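You operate a simulated robot arm through the tools that you are given. There is no shell and no other tool. Be economical: measure what you need, move in short steps, check, and stop when the job is done.

You run a simulated robot arm. Do the job below in one go: nothing can be reset, and whatever is moved stays where it is left.

## Task
Turn the torque dial to 60.
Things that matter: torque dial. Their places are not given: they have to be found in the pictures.

The check looks at the end state, three seconds after you hand in, the way a careful person would. Anything else that was tipped, shoved, dropped, spilled or broken makes it a failure.

## Robot
A 6-joint arm with a two-finger parallel gripper, fixed in place. Base frame: the origin is at the foot of the arm, x ahead of it, y to its left, z up. Readings come in m, degrees, newtons and seconds.
Its first joint turns from -70.0 to 70.0 degrees. Payload 1.9 kg.
Tool frame: the origin (TCP) lies between the finger pads and is the grasp point; the fingertips stand 0.023 m ahead of it; z points along the fingers, y is the line along which they close. The gripper opens to 0.094 m. The fingers are 0.038 m wide and 0.01 m thick; the gripper's body (0.054 by 0.096 m) begins 0.039 m behind the TCP.
Orientation is that of the tool frame in the base frame, as a unit quaternion [w, x, y, z]. With the fingers straight down and closing along the base's y, the tool's x points along the base's -x, its y along +y and its z along -z.

## Interface
- The arm moves only by the tool send_rows. Its argument "rows" is a list of rows, each an object (a shift or turn left out is 0, a gripper value left out holds the last) with "xyz": the shift along the tool's x, y, z in units of 25 mm (1.0 is 25 mm), a list of three; "rotation": the turn, a rotation vector about the tool's x, y, z in units of 6 degrees (1.0 is 6 degrees), a list of three; "gripper": the gripper command, from -1 (shut) to 1 (fully open), values between in proportion. In form: [{"xyz": [tx, ty, tz], "rotation": [rx, ry, rz], "gripper": gripper}, ...]. A call has 1 to 20 rows; each row shifts and turns the commanded pose from where the row before left it, along the tool's axes as they then stand. A call with a number of a shift or a turn outside -1 to 1 is refused whole. Rows are played at 5 a second. More than 0.05 m and 8.6 degrees between two rows, or a gripper value outside its range, and nothing of the call is played. Where a pose cannot be reached the arm comes as near as it can. A force on the tool above 40 N (or 10 N above the force at the start of the call, whichever is more), or a blocked arm, ends the call early, and 0.2 s more pass. The fingers move at their own pace (about 0.108 m/s each) and stop on an object; they squeeze with about 37 N. The grip force told is the motor's: it shows also when the fingers shut on nothing. Time passes only in rows, and 0.2 s behind the last, so rows that do not move let the fingers close. The reply holds the time, the measured pose of the TCP, the force on the tool along the base axes, the opening and the grip force, in the units named above and with some noise, and new pictures: "views" is both (left out), scene, wrist or none.
- Cameras (640 x 400 px; columns grow to the right, rows downward): "scene" is fixed at [0.0635, 0.3101, 0.4551]; the picture's right is [-0.74, -0.67, 0.00], its down [-0.17, 0.19, -0.97] and it looks along [0.65, -0.72, -0.25] (base axes); focal length 318 px, centre (320, 200). "wrist" rides on the gripper at [-0.039, 0, -0.044] in the tool frame; the picture's right is [0.00, -1.00, 0.00], its down [0.97, 0.00, -0.24] and it looks along [0.24, 0.00, 0.97] (tool axes); focal length 218 px, centre (320, 200).
- pixel_to_xyz(camera, pixels): there is no depth. For up to 12 entries [column, row, z] of the newest picture of that camera ("zoom" is the newest enlarged one), the place [x, y] in the base frame at which the ray of that pixel passes the height z, good to about 0.003 m. No time passes.
- zoom(camera, box): a new picture of the part [left, top, right, bottom] of that camera's present view, enlarged. No time passes.
- finish_job(): hands the job in; it is judged then, once.

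Work in short steps. Measure before you move; look again where a grasp or a placing could have gone wrong, and mend it. You have 60 turns and 120 pictures in all, those below and enlarged ones among them. Open the gripper and draw the arm clear of the work before you hand the job in, unless the task says otherwise; then end with one line.

The tools are called after "Request:" as name(argument=value, ...) on one line, values as JSON. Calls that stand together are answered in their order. send_rows: Moves the arm, as the interface text tells. Its arguments: {"type":"object","properties":{"rows":{"type":"array"},"views":{"type":"string","enum":["both","scene","wrist","none"]}},"required":["rows"]} The other tools are called the same way: pixel_to_xyz (camera, pixels) gives the place at which the rays of pixels pass given heights; zoom (camera, box) takes an enlarged picture of a part of a camera's view; finish_job () hands the job in.

At the start:

```text
t: 0.0
tcp_pos: [0.2724, 0.0427, 0.3873]
tcp_rot: [0.0, 0.002, 1.0, 0.0]
wrist_force: [-0.9, -0.1, 0.1]
finger_gap: 0.0938
grasp_force: 0.1
```

scene: 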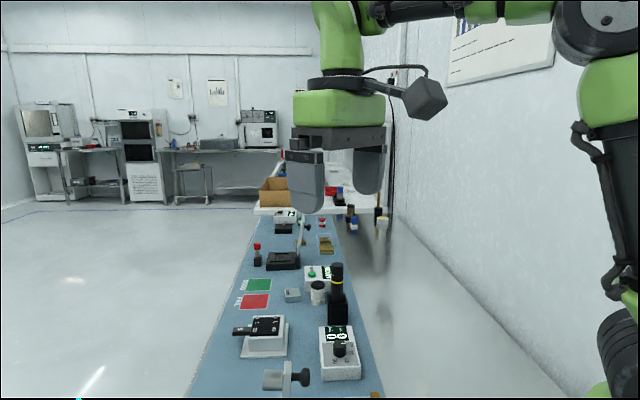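
wrist: 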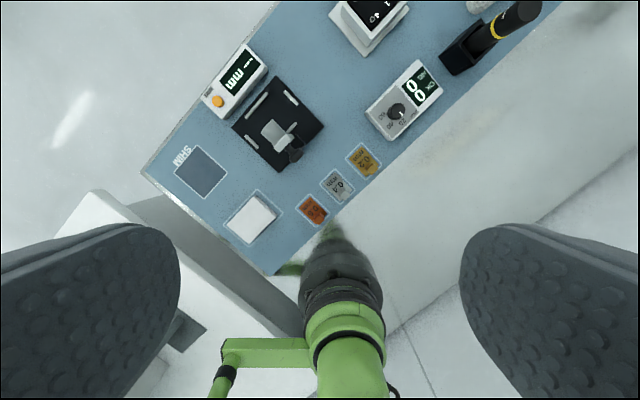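

The scene shows several devices: a box with a dial and a display near (340,350), and others. I'll zoom in to find the torque dial.

Request:
zoom(camera="scene", box=[220, 250, 400, 400])

Request:
zoom(camera="wrist", box=[340, 40, 460, 150])

Request:
zoom(camera="scene", box=[240, 190, 400, 300])

```text
2.67 times, centred on (310, 325) of scene
```

zoom: 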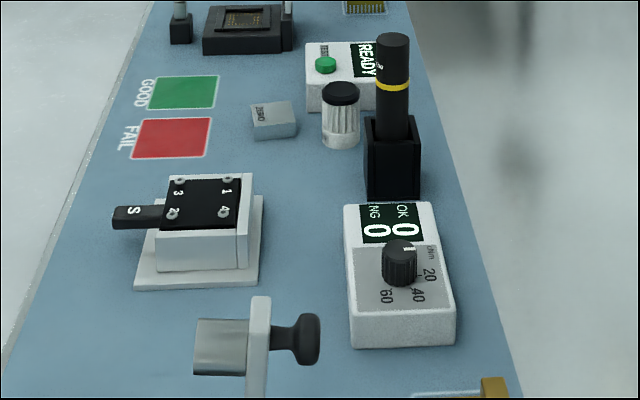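

```text
3.64 times, centred on (400, 95) of wrist
```

zoom: 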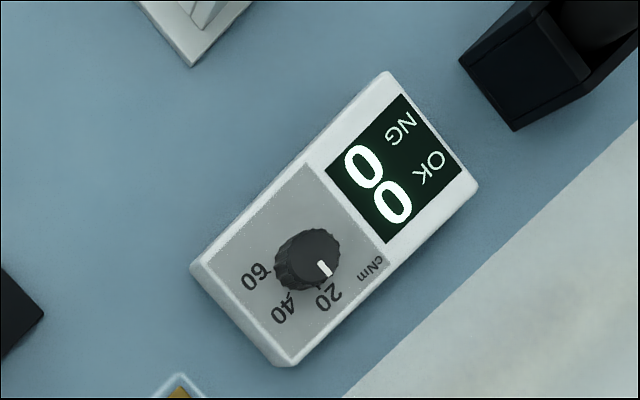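

```text
3.64 times, centred on (320, 245) of scene
```

zoom: 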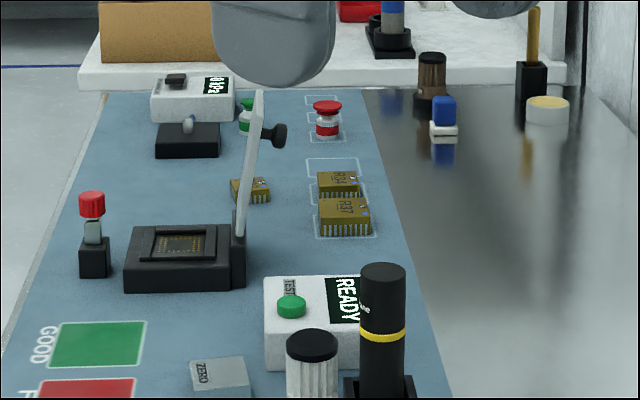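

The torque dial is the knob marked cNm (20/40/60), at scene (340,343) and wrist (397,109). I'll triangulate its top and the box corners.

Request:
pixel_to_xyz(camera="scene", pixels=[[340, 343, 0.08], [340, 343, 0.1], [340, 343, 0.12]])

Request:
pixel_to_xyz(camera="wrist", pixels=[[398, 108.7, 0.08], [398, 108.7, 0.1], [398, 108.7, 0.12], [365.5, 113, 0.08], [418.5, 60, 0.08], [443, 92, 0.08], [391, 140, 0.08], [442.5, 49.5, 0.1], [460, 68, 0.1]])

```text
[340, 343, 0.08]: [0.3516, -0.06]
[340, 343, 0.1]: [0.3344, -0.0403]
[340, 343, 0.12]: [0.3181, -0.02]
```

```text
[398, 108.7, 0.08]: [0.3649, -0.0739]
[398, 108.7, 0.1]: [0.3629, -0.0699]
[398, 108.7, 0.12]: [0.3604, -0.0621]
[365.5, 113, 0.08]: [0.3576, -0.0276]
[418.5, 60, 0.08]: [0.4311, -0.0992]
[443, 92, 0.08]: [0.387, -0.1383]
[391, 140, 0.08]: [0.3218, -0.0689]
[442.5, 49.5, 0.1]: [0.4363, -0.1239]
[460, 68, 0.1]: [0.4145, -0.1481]
```

Knob is near (0.365,-0.075), low. I move above it, to TCP about z 0.25, for a better look.

Request:
send_rows(rows=[{"xyz": [-0.59, -0.79, 0.91]}, {"xyz": [-0.59, -0.79, 0.91]}, {"xyz": [-0.59, -0.79, 0.91]}, {"xyz": [-0.59, -0.79, 0.91]}, {"xyz": [-0.59, -0.79, 0.91]}, {"xyz": [-0.59, -0.79, 0.91]}, {}])

```text
t: 1.6
tcp_pos: [0.3629, -0.0776, 0.2523]
tcp_rot: [0.001, 0.001, 1.0, 0.0]
wrist_force: [0.4, 0.5, 0.9]
finger_gap: 0.0941
grasp_force: 0.0
```

scene: 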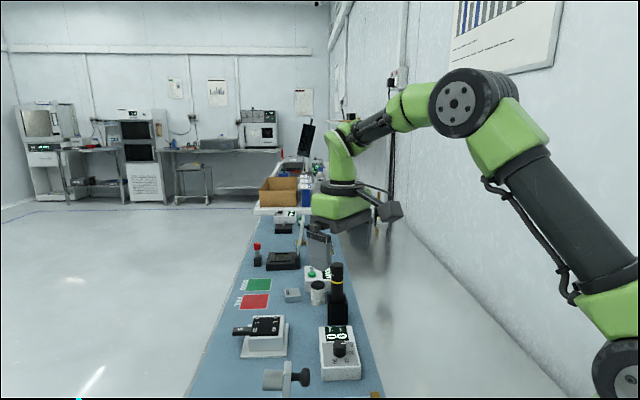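
wrist: 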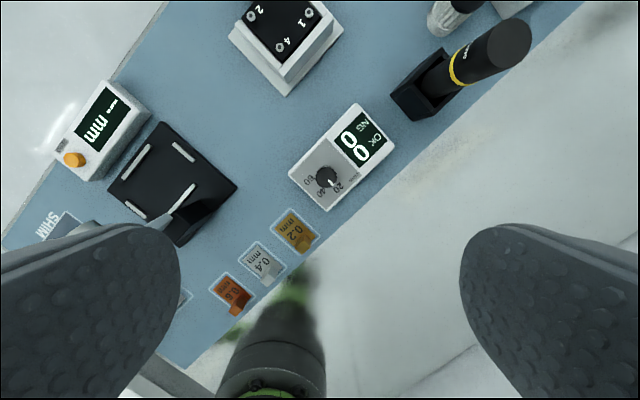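

The box now sits at wrist (325,160); I zoom for precision and triangulate again.

Request:
zoom(camera="wrist", box=[280, 95, 408, 215])

Request:
zoom(camera="scene", box=[300, 310, 380, 390])

```text
3.33 times, centred on (344, 155) of wrist
```

zoom: 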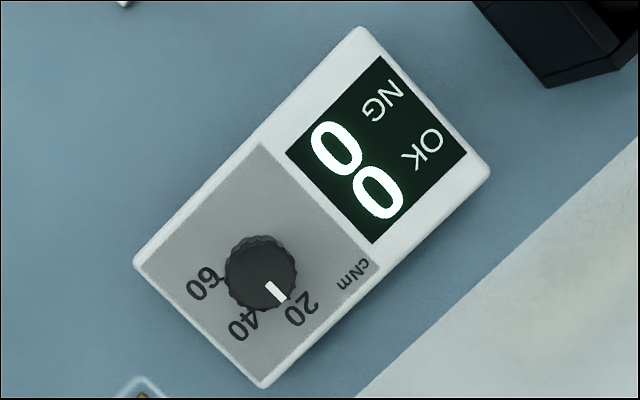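

```text
5.00 times, centred on (340, 350) of scene
```

zoom: 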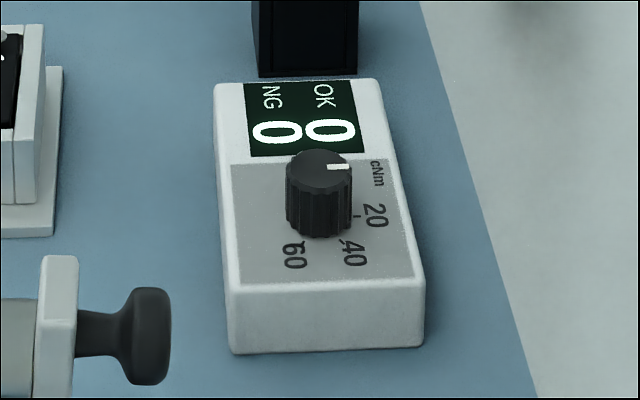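

Knob top: scene zoom (320,170), wrist ≈ (327,177). Triangulating over heights.

Request:
pixel_to_xyz(camera="zoom", pixels=[[320, 170, 0.02], [320, 170, 0.05], [320, 170, 0.07], [320, 170, 0.09], [218, 85, 0.05], [230, 285, 0.05], [424, 278, 0.05], [232, 352, 0.03], [424, 342, 0.03]])

Request:
pixel_to_xyz(camera="wrist", pixels=[[327.2, 177.2, 0.02], [327.2, 177.2, 0.05], [327.2, 177.2, 0.07], [327.2, 177.2, 0.09], [356, 103.4, 0.05], [288.5, 174.5, 0.05], [326, 211, 0.05], [395, 146, 0.05]])

```text
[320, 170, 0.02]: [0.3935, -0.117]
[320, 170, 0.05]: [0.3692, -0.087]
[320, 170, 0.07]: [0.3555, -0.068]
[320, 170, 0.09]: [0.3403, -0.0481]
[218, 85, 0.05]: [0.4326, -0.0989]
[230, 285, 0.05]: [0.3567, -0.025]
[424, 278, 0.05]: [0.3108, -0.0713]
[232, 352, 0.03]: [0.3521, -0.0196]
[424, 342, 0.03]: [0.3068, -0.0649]
```

```text
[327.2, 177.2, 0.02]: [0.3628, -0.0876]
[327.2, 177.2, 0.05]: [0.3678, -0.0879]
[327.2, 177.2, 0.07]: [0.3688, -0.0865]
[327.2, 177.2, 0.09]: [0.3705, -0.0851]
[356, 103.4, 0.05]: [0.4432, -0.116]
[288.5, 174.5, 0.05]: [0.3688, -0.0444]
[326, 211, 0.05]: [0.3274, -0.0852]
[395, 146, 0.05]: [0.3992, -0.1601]
```

The knob pointer is presently at about 20; scale runs clockwise from above, 20→60 about 115°. I measure the tall driver's place for clearance and zoom in on the dial for the angles.

Request:
zoom(camera="wrist", box=[295, 150, 359, 210])

Request:
pixel_to_xyz(camera="scene", pixels=[[336, 265, 0.08], [336, 265, 0.1], [336, 265, 0.12], [336, 265, 0.14], [337, 323, 0.01], [265, 318, 0.05]])

Request:
pixel_to_xyz(camera="wrist", pixels=[[508, 45, 0.08], [508, 45, 0.1], [508, 45, 0.12], [508, 45, 0.14], [412, 120, 0.01], [390, 90, 0.01]])

```text
6.67 times, centred on (327, 180) of wrist
```

zoom: 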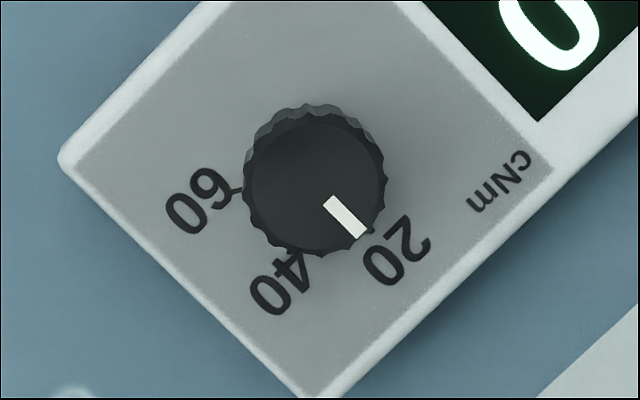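

```text
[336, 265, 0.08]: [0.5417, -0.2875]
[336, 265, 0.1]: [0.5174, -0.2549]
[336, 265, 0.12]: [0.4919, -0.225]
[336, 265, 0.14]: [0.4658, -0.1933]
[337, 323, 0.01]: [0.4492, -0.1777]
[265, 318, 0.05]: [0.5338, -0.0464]
```

```text
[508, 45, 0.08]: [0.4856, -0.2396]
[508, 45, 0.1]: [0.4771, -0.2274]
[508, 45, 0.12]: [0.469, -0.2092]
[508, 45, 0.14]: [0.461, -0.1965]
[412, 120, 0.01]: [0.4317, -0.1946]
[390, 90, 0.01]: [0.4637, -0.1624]
```

Driver top is ≈(0.463,-0.195,0.138), 0.14 m away from the knob: clear. The pointer is at ≈47° (image), the 60 tick ≈165°, so about 118° clockwise. I pre-turn the tool -60°, centre over (0.367,-0.088), and come down to z≈0.13.

Request:
send_rows(rows=[{"xyz": [-0.16, -0.4, 0], "gripper": 0.1}, {"rotation": [0, 0, -1]}, {"rotation": [0, 0, -1]}, {"rotation": [0, 0, -1]}, {"rotation": [0, 0, -1]}, {"rotation": [0, 0, -1]}, {"rotation": [0, 0, -1]}, {"rotation": [0, 0, -1]}, {"rotation": [0, 0, -1]}, {"rotation": [0, 0, -1]}, {"rotation": [0, 0, -1]}, {"xyz": [0, 0, 0.8]}, {"xyz": [0, 0, 0.8]}, {"xyz": [0, 0, 0.8]}, {"xyz": [0, 0, 0.8]}, {"xyz": [0, 0, 0.8]}, {"xyz": [0, 0, 0.8]}, {}])

```text
t: 5.4
tcp_pos: [0.3662, -0.0859, 0.1317]
tcp_rot: [0.001, -0.499, 0.867, 0.0]
wrist_force: [-0.6, 0.0, 0.4]
finger_gap: 0.0516
grasp_force: 0.1
```

scene: 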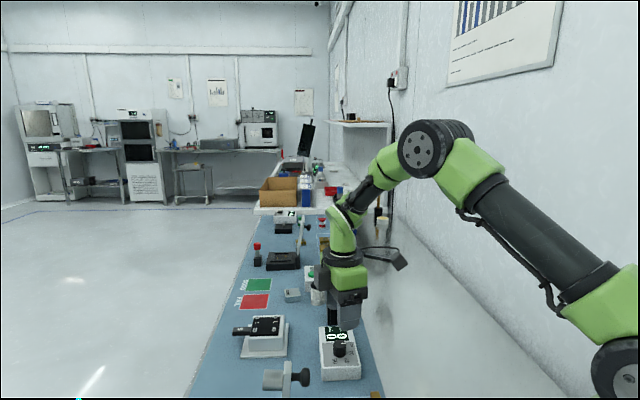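
wrist: 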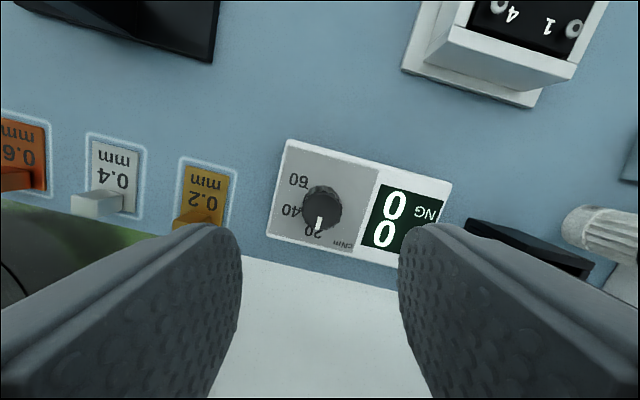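

Knob top now at wrist ≈(322,205), the tool axis at knob height expected ≈ row 213. Zoom to refine.

Request:
zoom(camera="wrist", box=[260, 135, 388, 255])

Request:
zoom(camera="scene", box=[300, 290, 396, 390])

```text
3.33 times, centred on (324, 195) of wrist
```

zoom: 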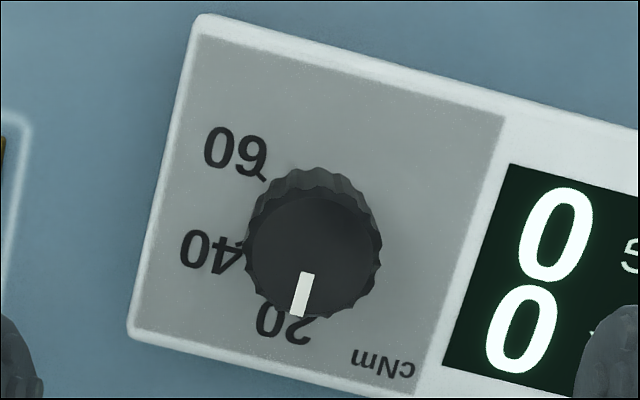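

```text
4.00 times, centred on (348, 340) of scene
```

zoom: 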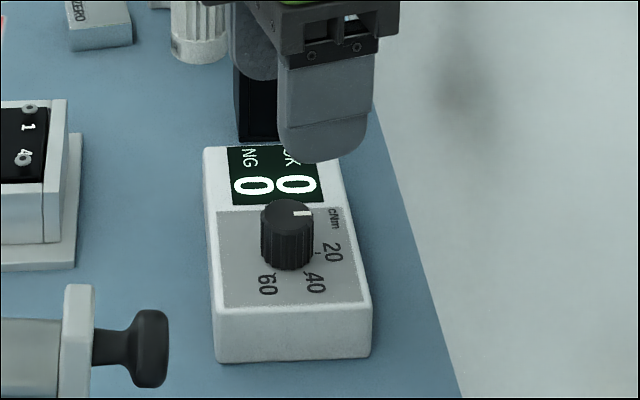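

Knob top centre is at wrist (322,210.6): within ~1 mm of the tool axis. I correct slightly and descend to z≈0.088.

Request:
send_rows(rows=[{"xyz": [-0.05, -0.05, 0.45]}, {"xyz": [0, 0, 0.45]}, {"xyz": [0, 0, 0.45]}, {"xyz": [0, 0, 0.4]}, {}])

Request:
zoom(camera="scene", box=[300, 290, 396, 390])

```text
t: 6.6
tcp_pos: [0.3675, -0.0864, 0.087]
tcp_rot: [0.0, -0.499, 0.866, 0.001]
wrist_force: [-0.4, 0.2, 0.7]
finger_gap: 0.0515
grasp_force: 0.0
```

scene: 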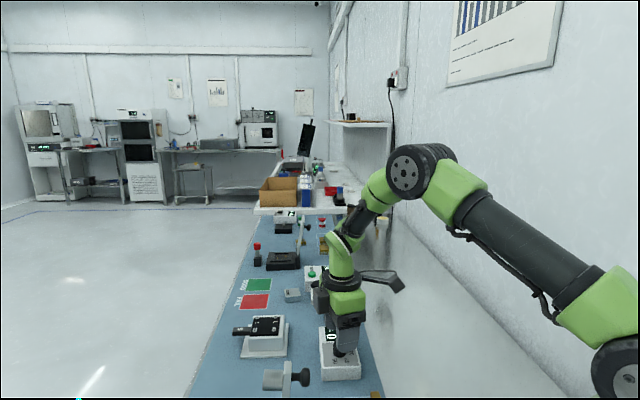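
wrist: 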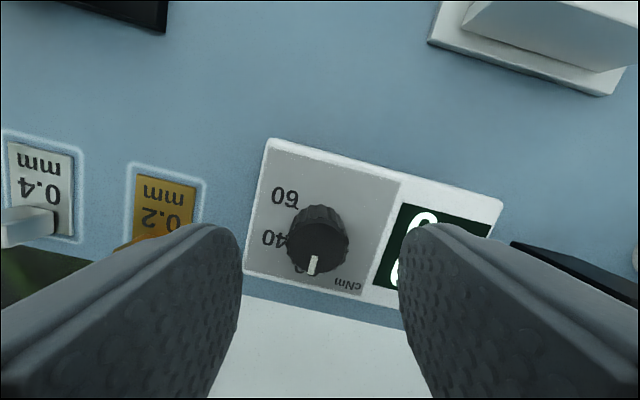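

```text
4.00 times, centred on (348, 340) of scene
```

zoom: 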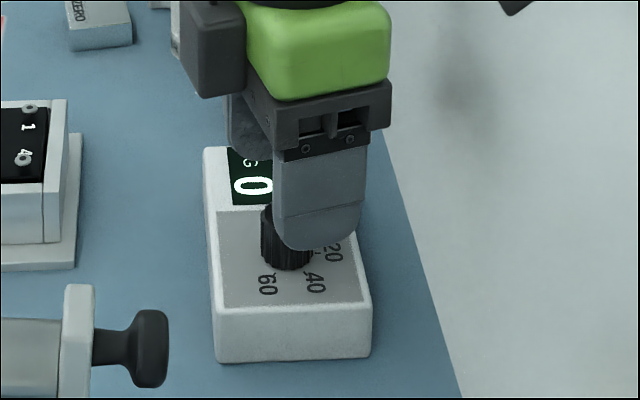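

Knob top centre at (320,249), well centred; knob top z≈0.053. Descend to z≈0.066 with force watch.

Request:
send_rows(rows=[{"xyz": [0, 0, 0.28]}, {"xyz": [0, 0, 0.28]}, {"xyz": [0, 0, 0.28]}, {}])

Request:
zoom(camera="scene", box=[300, 290, 396, 390])

```text
t: 7.6
tcp_pos: [0.3681, -0.087, 0.0673]
tcp_rot: [0.001, -0.499, 0.867, 0.0]
wrist_force: [0.7, 0.0, -0.7]
finger_gap: 0.0517
grasp_force: 0.0
```

scene: 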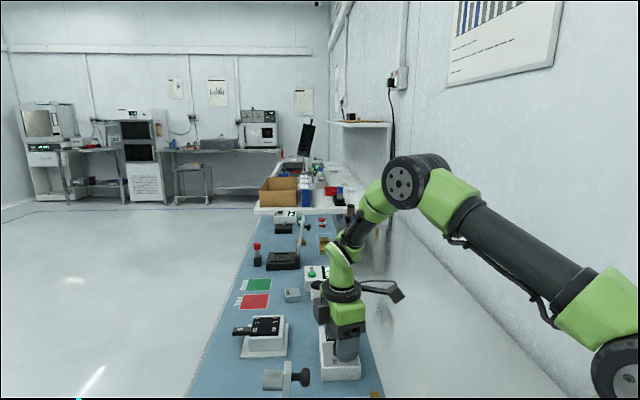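
wrist: 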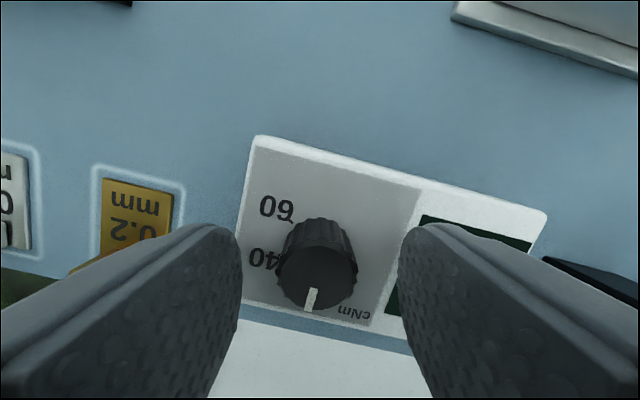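

```text
4.00 times, centred on (348, 340) of scene
```

zoom: 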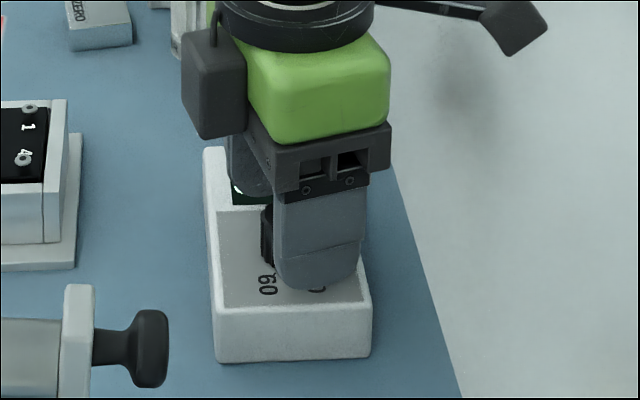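

Knob is centred between the fingers (320,278). Go down 3.5 mm more and close on the knob.

Request:
send_rows(rows=[{"xyz": [0, 0, 0.14]}, {"gripper": -0.3}, {"gripper": -0.5}, {"gripper": -0.7}, {"gripper": -1}, {}, {}])

```text
t: 9.2
tcp_pos: [0.3674, -0.0861, 0.0628]
tcp_rot: [0.001, -0.499, 0.867, 0.001]
wrist_force: [-13.0, 7.1, 5.2]
finger_gap: 0.023
grasp_force: 45.0
```

scene: 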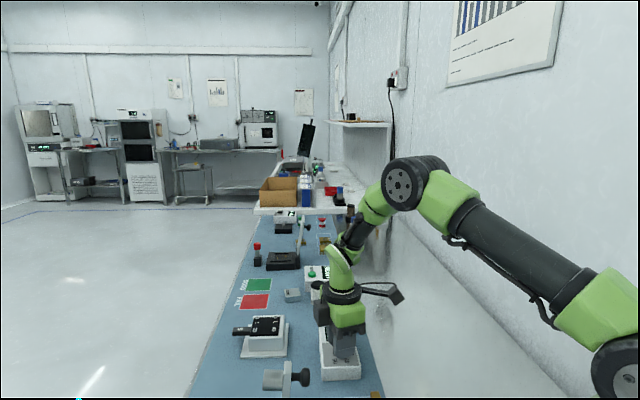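
wrist: 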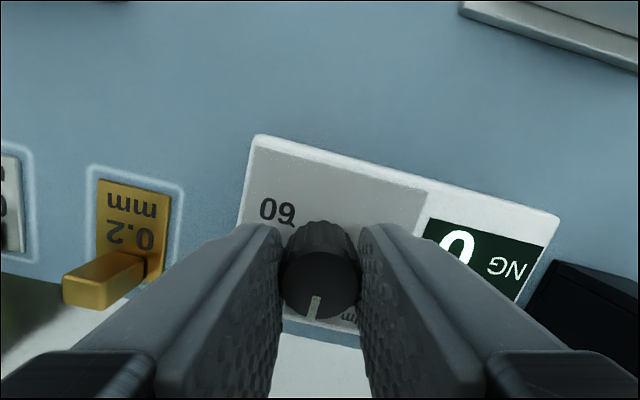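

Gripped (gap 0.023), with a 15 N side force along tool +y. I shift about 0.8 mm that way to relieve it, then turn 12° as a test.

Request:
send_rows(rows=[{"xyz": [0, 0.03, 0]}, {}], views="none")

Request:
send_rows(rows=[{"rotation": [0, 0, 1]}, {"rotation": [0, 0, 1]}, {}], views="wrist")

```text
t: 9.8
tcp_pos: [0.3662, -0.0858, 0.0625]
tcp_rot: [0.0, -0.5, 0.866, -0.001]
wrist_force: [-3.6, -1.3, -7.7]
finger_gap: 0.0231
grasp_force: 45.2
```

```text
t: 10.6
tcp_pos: [0.3655, -0.0863, 0.0629]
tcp_rot: [0.0, -0.405, 0.914, -0.001]
wrist_force: [-6.0, -10.3, -17.1]
finger_gap: 0.023
grasp_force: 45.0
```

wrist: 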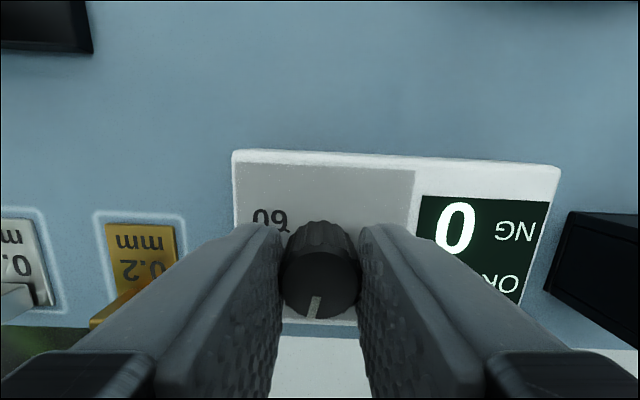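

The knob turns with the gripper (pointer unchanged relative to fingers). Relieve the side force slightly (tool +x, +z), and turn 18° more.

Request:
send_rows(rows=[{"xyz": [0.025, 0, 0.02]}, {}], views="none")

Request:
send_rows(rows=[{"rotation": [0, 0, 1]}, {"rotation": [0, 0, 1]}, {"rotation": [0, 0, 1]}, {}], views="none")

```text
t: 11.2
tcp_pos: [0.3661, -0.086, 0.0637]
tcp_rot: [0.0, -0.407, 0.913, 0.0]
wrist_force: [0.6, -2.7, -7.3]
finger_gap: 0.0229
grasp_force: 45.4
```

```text
t: 12.2
tcp_pos: [0.3668, -0.0849, 0.0625]
tcp_rot: [-0.001, -0.257, 0.966, 0.001]
wrist_force: [-22.5, 12.7, 16.2]
finger_gap: 0.0228
grasp_force: 45.4
```

Side force rose to ~26 N; relieve by shifting ~0.8 mm (x), 1.3 mm (y), -0.8 mm (z) in tool axes.

Request:
send_rows(rows=[{"xyz": [0.03, 0.05, -0.03]}, {}], views="none")

Request:
send_rows(rows=[{"rotation": [0, 0, 1]}, {"rotation": [0, 0, 1]}, {}], views="wrist")

```text
t: 12.8
tcp_pos: [0.3657, -0.0857, 0.0635]
tcp_rot: [0.0, -0.259, 0.966, -0.001]
wrist_force: [12.0, 13.4, -18.7]
finger_gap: 0.0228
grasp_force: 45.0
```

```text
t: 13.6
tcp_pos: [0.3643, -0.085, 0.0628]
tcp_rot: [0.001, -0.155, 0.988, 0.0]
wrist_force: [21.5, 10.7, -32.2]
finger_gap: 0.0231
grasp_force: 44.8
```

wrist: 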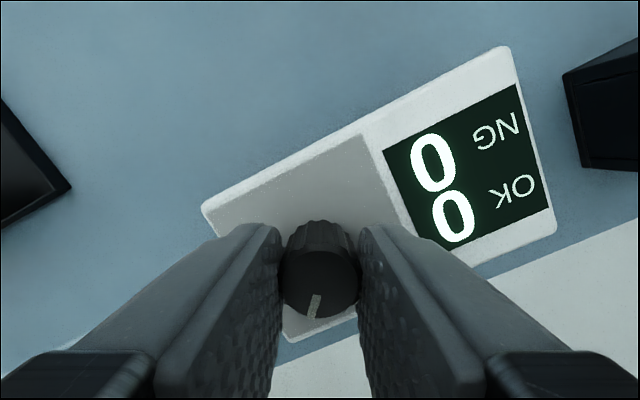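

Turned 42° so far; force up to 40 N, so I open to release the strain and re-centre.

Request:
send_rows(rows=[{"gripper": -0.2}, {"gripper": 0.0}, {}, {}])

Request:
zoom(camera="wrist", box=[240, 200, 400, 350])

```text
t: 14.6
tcp_pos: [0.366, -0.0861, 0.0634]
tcp_rot: [0.0, -0.155, 0.988, 0.0]
wrist_force: [0.4, -0.3, 0.9]
finger_gap: 0.0472
grasp_force: 0.1
```

scene: 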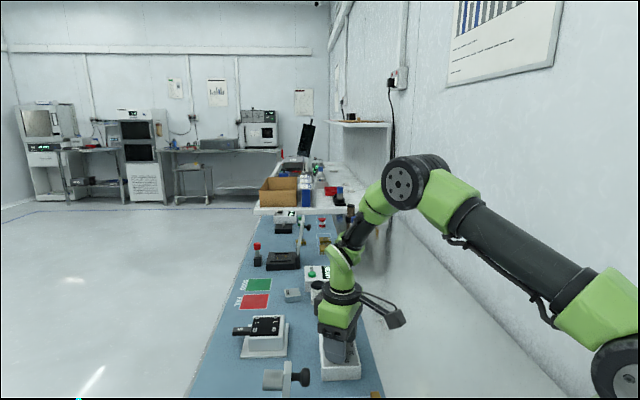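
wrist: 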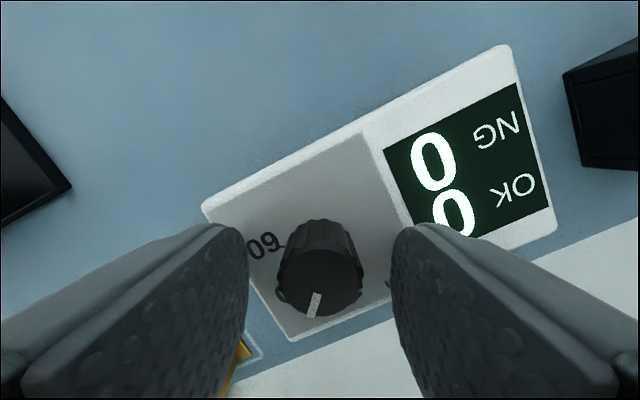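

```text
2.67 times, centred on (320, 275) of wrist
```

zoom: 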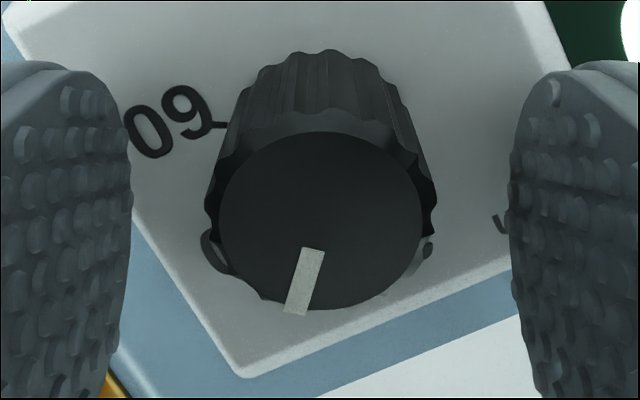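

Released cleanly, box in place, knob at about 89° of the needed 165°. Regrip with a gentler closing command (gap 0.021) and turn in small steps.

Request:
send_rows(rows=[{"xyz": [-0.03, 0, 0]}, {"gripper": -0.4}, {"gripper": -0.54}, {}, {}], views="none")

Request:
send_rows(rows=[{"rotation": [0, 0, 1]}, {"rotation": [0, 0, 1]}, {}], views="wrist")

```text
t: 15.8
tcp_pos: [0.3646, -0.0858, 0.0637]
tcp_rot: [0.001, -0.155, 0.988, 0.0]
wrist_force: [2.1, -2.4, -1.3]
finger_gap: 0.0229
grasp_force: 44.8
```

```text
t: 16.6
tcp_pos: [0.3656, -0.0854, 0.0626]
tcp_rot: [0.0, -0.052, 0.999, 0.002]
wrist_force: [3.5, 12.1, -5.6]
finger_gap: 0.0229
grasp_force: 44.6
```

wrist: 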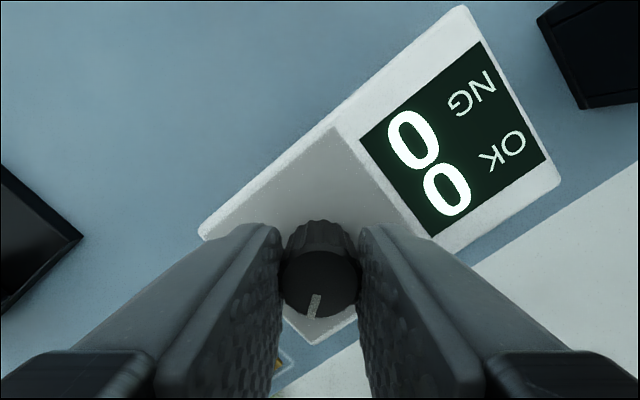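

Forces are low (12 N in +y). Nudge tool +y 0.7 mm and turn 18° more.

Request:
send_rows(rows=[{"xyz": [0, 0.03, 0]}, {"rotation": [0, 0, 1]}, {"rotation": [0, 0, 1]}, {}], views="none")

```text
t: 17.6
tcp_pos: [0.3659, -0.0845, 0.064]
tcp_rot: [0.0, 0.053, 0.999, -0.001]
wrist_force: [5.2, 13.8, -11.2]
finger_gap: 0.0232
grasp_force: 44.6
```

Request:
send_rows(rows=[{"xyz": [0, 0.02, 0.01]}, {"rotation": [0, 0, 1]}, {"rotation": [0, 0, 1]}, {}], views="none")

```text
t: 18.6
tcp_pos: [0.3654, -0.0849, 0.0639]
tcp_rot: [0.001, 0.156, 0.988, 0.001]
wrist_force: [12.9, 1.5, -9.0]
finger_gap: 0.0233
grasp_force: 45.0
```

Second stroke is 36° in; forces low (13 N in +x). Relieve slightly and turn 24° more, then look.

Request:
send_rows(rows=[{"xyz": [-0.03, 0, 0]}, {"rotation": [0, 0, 1]}, {"rotation": [0, 0, 1]}, {}], views="none")

Request:
send_rows(rows=[{"rotation": [0, 0, 1]}, {"rotation": [0, 0, 1]}, {}], views="wrist")

```text
t: 19.6
tcp_pos: [0.365, -0.0845, 0.0641]
tcp_rot: [-0.001, 0.26, 0.965, 0.0]
wrist_force: [-15.8, 10.9, 21.1]
finger_gap: 0.0228
grasp_force: 44.6
```

```text
t: 20.4
tcp_pos: [0.3674, -0.0846, 0.0629]
tcp_rot: [0.002, 0.359, 0.933, 0.0]
wrist_force: [5.0, 3.0, -1.5]
finger_gap: 0.0234
grasp_force: 2.5
```

wrist: 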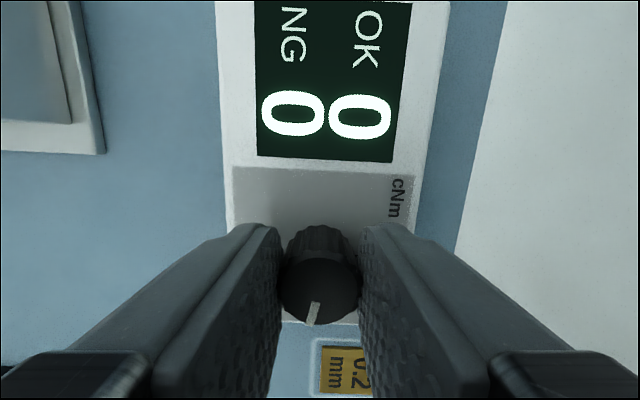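

Turned 102° in all; grasp force reads low. I open and look at the pointer against the 60 mark.

Request:
send_rows(rows=[{"gripper": -0.2}, {"gripper": 0.1}, {"xyz": [0, 0, -0.7]}, {"xyz": [0, 0, -0.9]}, {"xyz": [0, 0, -0.9]}, {}])

Request:
zoom(camera="wrist", box=[256, 150, 384, 270])

Request:
zoom(camera="scene", box=[300, 310, 380, 390])

```text
t: 21.8
tcp_pos: [0.3652, -0.0844, 0.1256]
tcp_rot: [0.0, 0.358, 0.934, 0.001]
wrist_force: [0.1, 0.5, -0.7]
finger_gap: 0.0514
grasp_force: 0.0
```

scene: 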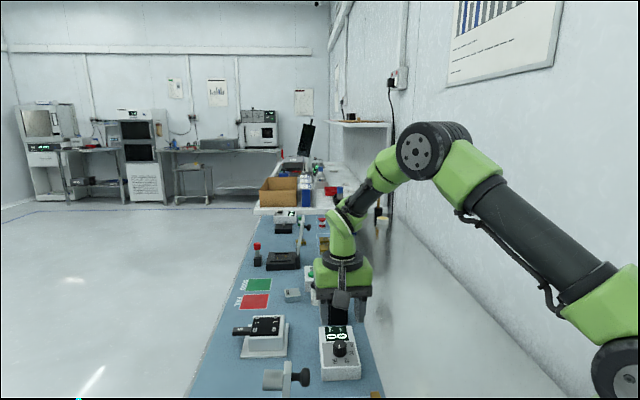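
wrist: 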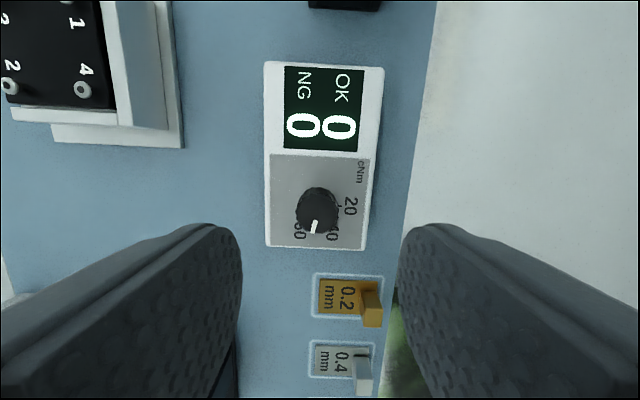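

```text
3.33 times, centred on (320, 210) of wrist
```

zoom: 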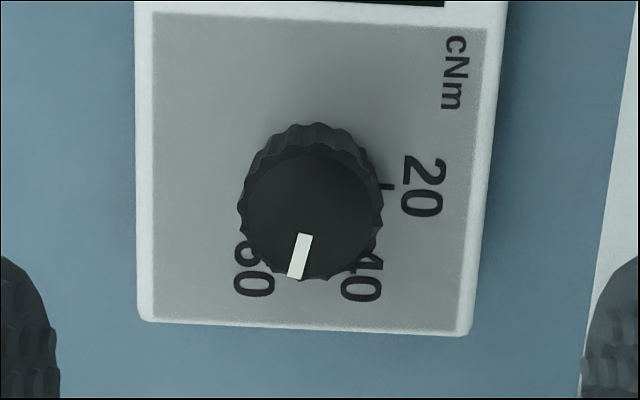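

```text
5.00 times, centred on (340, 350) of scene
```

zoom: 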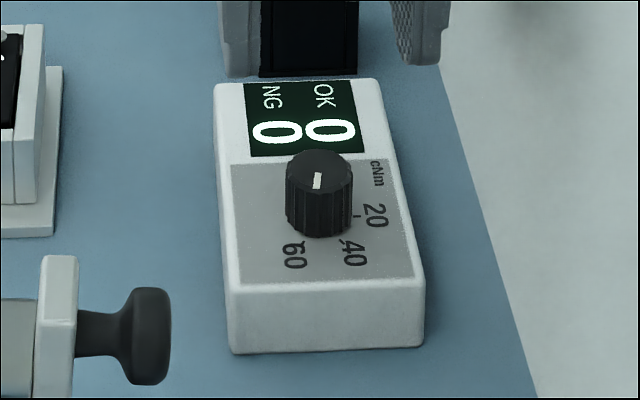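

Pointer now sits at ~102° in the dial frame (20 at 0°, 60 at ~120°): 18° left. Knob appears ~1.5 mm off axis; I correct, descend, regrip.

Request:
send_rows(rows=[{"xyz": [-0.04, 0.04, 0.9]}, {"xyz": [0, 0, 0.9]}, {"xyz": [0, 0, 0.35]}, {"xyz": [0, 0, 0.33]}, {}], views="wrist")

```text
t: 23.0
tcp_pos: [0.3665, -0.0851, 0.0627]
tcp_rot: [0.0, 0.36, 0.933, 0.0]
wrist_force: [-0.6, 0.1, 0.7]
finger_gap: 0.0516
grasp_force: 0.0
```

wrist: 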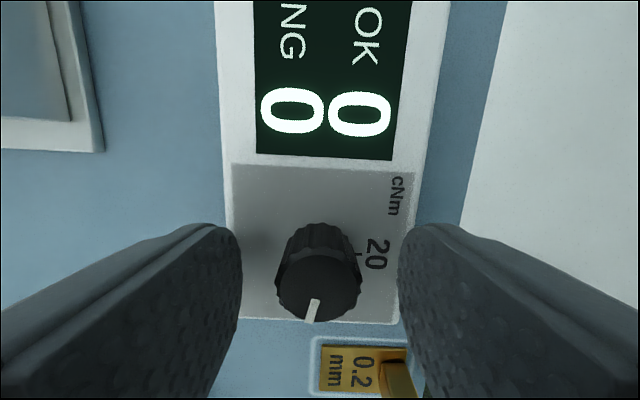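

Centred (knob top at col 319). Close gently and turn 18°.

Request:
send_rows(rows=[{"gripper": -0.2}, {"gripper": -0.4}, {"gripper": -0.54}, {}, {}], views="none")

Request:
send_rows(rows=[{"rotation": [0, 0, 1]}, {"rotation": [0, 0, 1]}, {"rotation": [0, 0, 1]}, {}], views="wrist")

```text
t: 24.2
tcp_pos: [0.3681, -0.0834, 0.0626]
tcp_rot: [0.0, 0.36, 0.933, 0.0]
wrist_force: [3.0, 3.5, -1.5]
finger_gap: 0.0237
grasp_force: 2.7
```

```text
t: 25.2
tcp_pos: [0.3682, -0.0843, 0.0628]
tcp_rot: [-0.001, 0.502, 0.865, 0.0]
wrist_force: [3.6, 1.6, -1.6]
finger_gap: 0.0235
grasp_force: 1.9
```

wrist: 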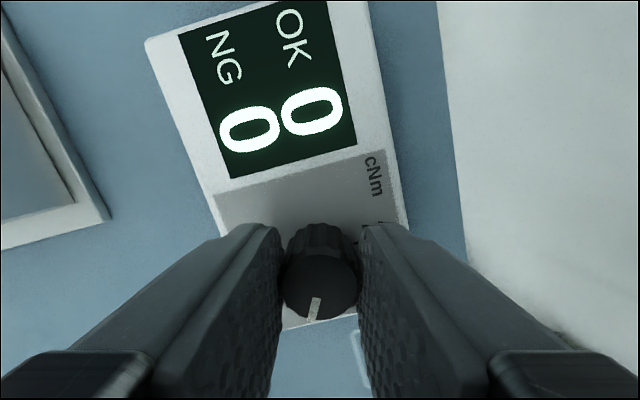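

It turned to yaw 60°. Open, rise, and inspect.

Request:
send_rows(rows=[{"gripper": -0.2}, {"gripper": 0.1}, {"xyz": [0, 0, -0.7]}, {"xyz": [0, 0, -0.9]}, {"xyz": [0, 0, -0.9]}, {"xyz": [0, 0, -0.9]}, {}])

Request:
zoom(camera="wrist", box=[266, 140, 374, 242])

Request:
zoom(camera="scene", box=[310, 330, 370, 380])

```text
t: 26.8
tcp_pos: [0.367, -0.0832, 0.1483]
tcp_rot: [0.0, 0.5, 0.866, 0.0]
wrist_force: [-0.4, 0.1, -0.4]
finger_gap: 0.0515
grasp_force: 0.1
```

scene: 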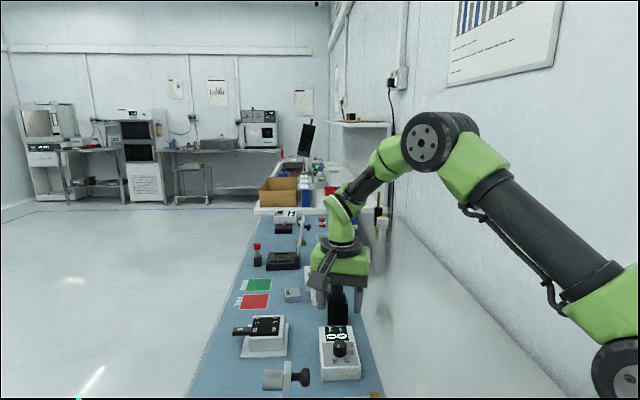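
wrist: 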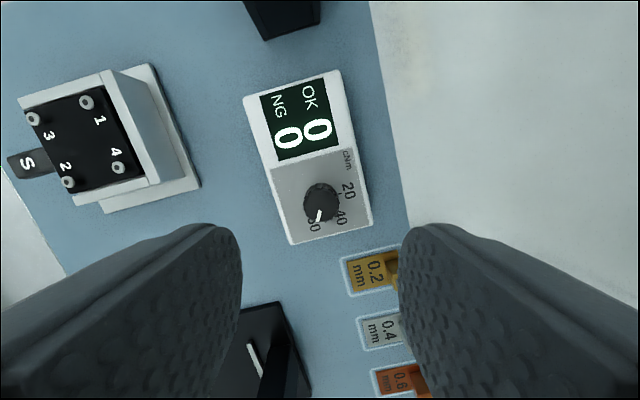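

```text
3.92 times, centred on (320, 191) of wrist
```

zoom: 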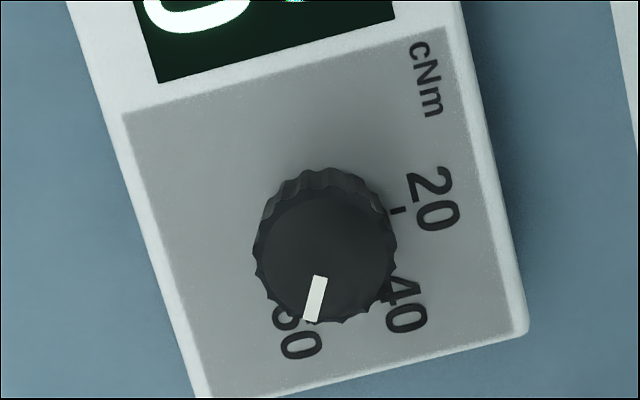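

```text
8.00 times, centred on (340, 355) of scene
```

zoom: 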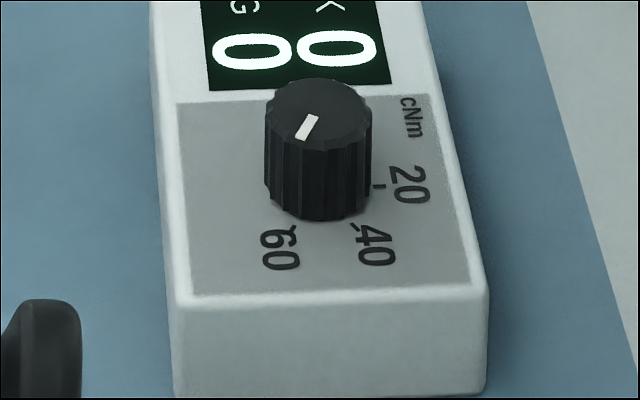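

The pointer looks to be within ~3° of 60. I zoom closer to measure the remaining angle.

Request:
zoom(camera="wrist", box=[296, 176, 346, 232])

Request:
zoom(camera="scene", box=[322, 336, 362, 366])

```text
7.14 times, centred on (321, 204) of wrist
```

zoom: 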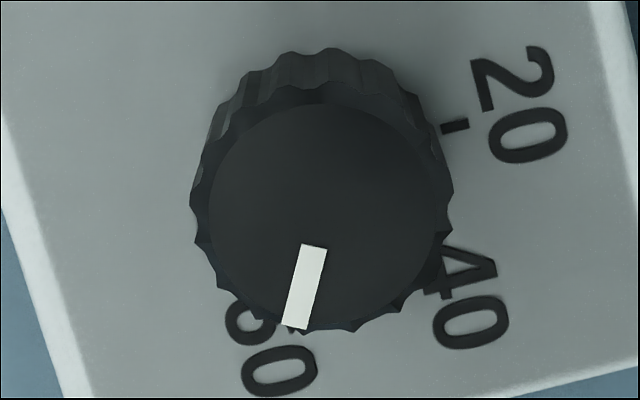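

```text
13.33 times, centred on (342, 351) of scene
```

zoom: 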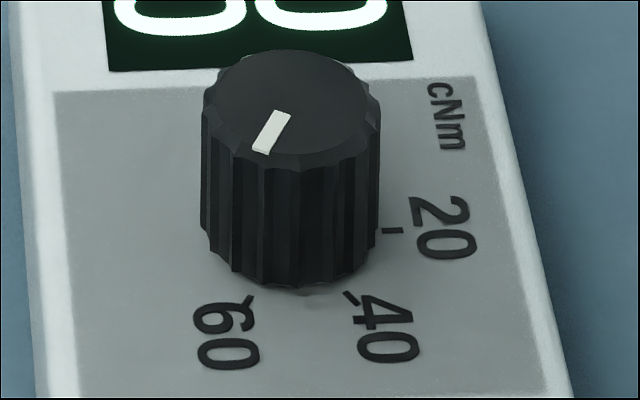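

Both views put the pointer at ~117° versus 120° for 60: about 3° short. I regrip and turn 3° more.

Request:
send_rows(rows=[{"xyz": [-0.03, -0.03, 0.9]}, {"xyz": [0, 0, 0.9]}, {"xyz": [0, 0, 0.8]}, {"xyz": [0, 0, 0.5]}, {"xyz": [0, 0, 0.32]}, {}], views="wrist")

Request:
send_rows(rows=[{"gripper": -0.2}, {"gripper": -0.4}, {"gripper": -0.56}, {}, {}], views="none")

Request:
send_rows(rows=[{"rotation": [0, 0, 0.5]}, {}, {}], views="wrist")

```text
t: 28.2
tcp_pos: [0.367, -0.0858, 0.0633]
tcp_rot: [-0.001, 0.501, 0.866, 0.0]
wrist_force: [0.1, -0.8, 0.4]
finger_gap: 0.0514
grasp_force: 0.1
```

wrist: 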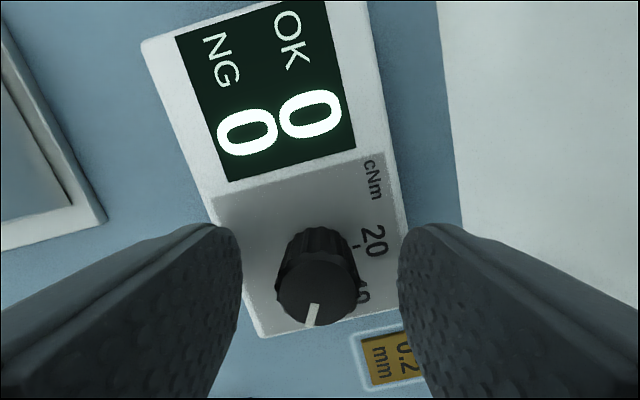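

```text
t: 29.4
tcp_pos: [0.3682, -0.0843, 0.0632]
tcp_rot: [0.001, 0.5, 0.866, 0.0]
wrist_force: [6.3, 2.5, -1.6]
finger_gap: 0.0237
grasp_force: 4.0
```

```text
t: 30.2
tcp_pos: [0.3671, -0.0868, 0.0627]
tcp_rot: [0.0, 0.523, 0.852, -0.001]
wrist_force: [6.5, 7.2, 1.6]
finger_gap: 0.0245
grasp_force: 4.3
```

wrist: 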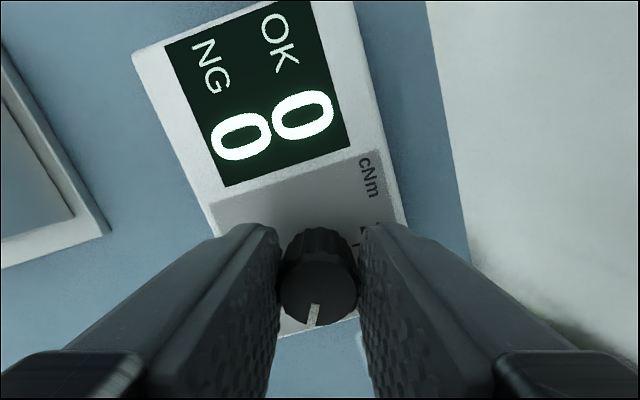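

Pointer may have slipped in the fingers a little. Open, rise and check.

Request:
send_rows(rows=[{"gripper": -0.2}, {"gripper": 0.1}, {"xyz": [0, 0, -0.7]}, {"xyz": [0, 0, -0.9]}, {"xyz": [0, 0, -0.9]}, {"xyz": [0, 0, -0.9]}, {}], views="wrist")

Request:
zoom(camera="wrist", box=[296, 176, 346, 232])

Request:
zoom(camera="scene", box=[322, 336, 362, 366])

```text
t: 31.8
tcp_pos: [0.3676, -0.0852, 0.1485]
tcp_rot: [0.0, 0.523, 0.852, 0.0]
wrist_force: [0.0, -0.2, -0.2]
finger_gap: 0.0518
grasp_force: 0.1
```

wrist: 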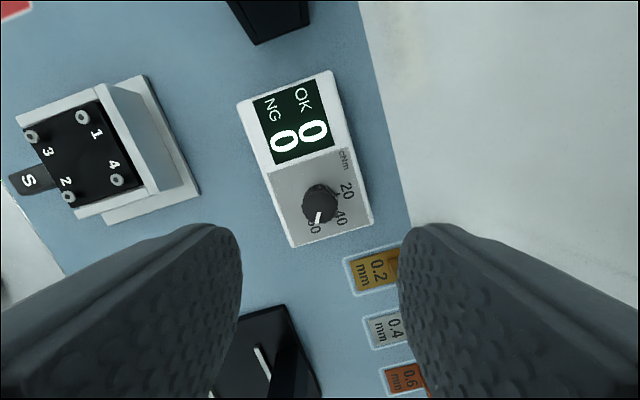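

```text
7.14 times, centred on (321, 204) of wrist
```

zoom: 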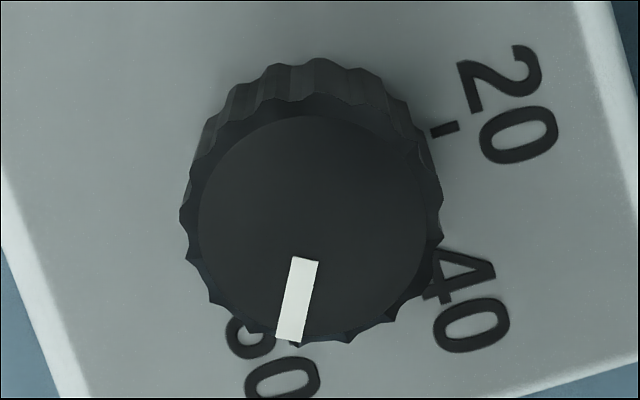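

```text
13.33 times, centred on (342, 351) of scene
```

zoom: 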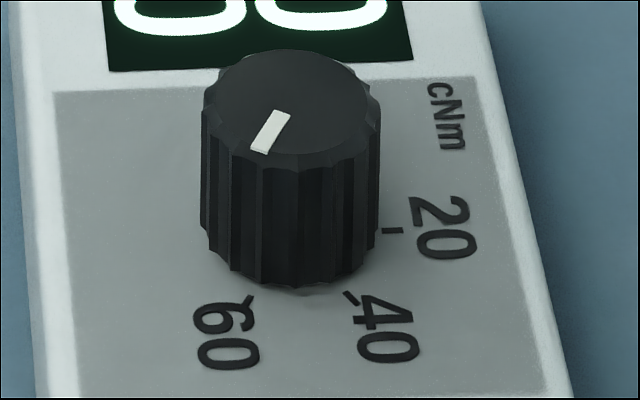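

The pointer now measures ~121° (wrist) and ~118° (scene) against 120° for the 60 mark, so it's on 60. I raise the arm clear with the gripper open.

Request:
send_rows(rows=[{"xyz": [0, 0, -1]}, {"xyz": [0, 0, -1]}, {"xyz": [0, 0, -1]}, {"xyz": [0, 0, -1]}, {"xyz": [0, 0, -1]}, {"gripper": 1}, {}])

Request:
zoom(camera="wrist", box=[280, 120, 370, 210])

```text
t: 33.4
tcp_pos: [0.3653, -0.087, 0.2728]
tcp_rot: [0.0, 0.523, 0.852, 0.001]
wrist_force: [0.8, 0.4, 0.0]
finger_gap: 0.0939
grasp_force: 0.0
```

scene: 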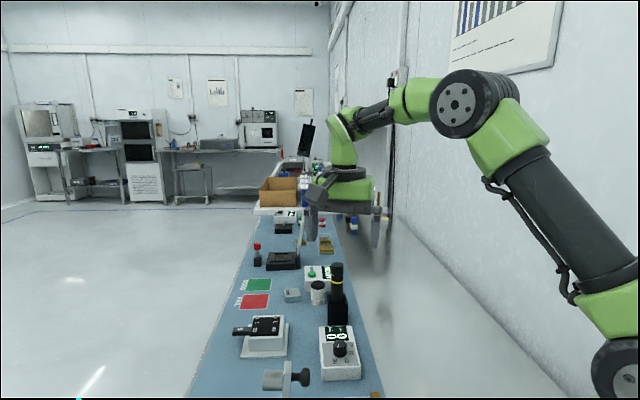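
wrist: 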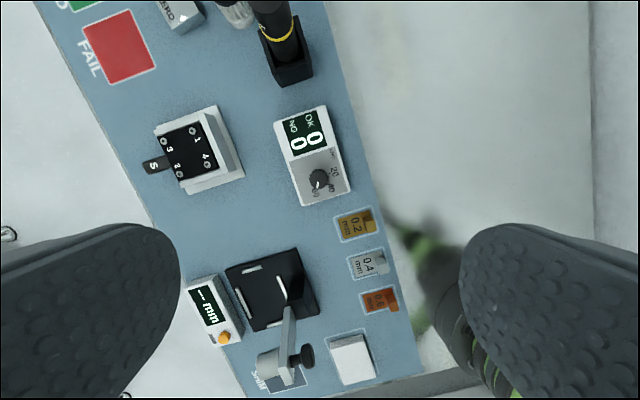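

```text
4.44 times, centred on (325, 165) of wrist
```

zoom: 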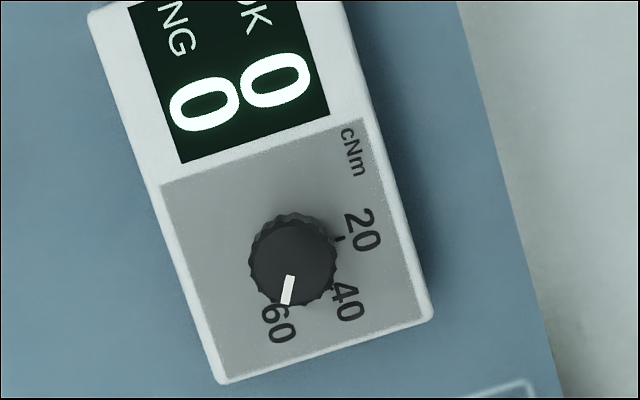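

The pointer lies on the 60 mark, everything else is undisturbed, and the arm is clear; handing in.

Request:
finish_job()

```text
The job is handed in.
```

The torque dial is turned to 60: in the last close-up the pointer lies on the 60 mark, to within about 2° by my measurements. Nothing else looks moved, and the arm is clear with the gripper open.
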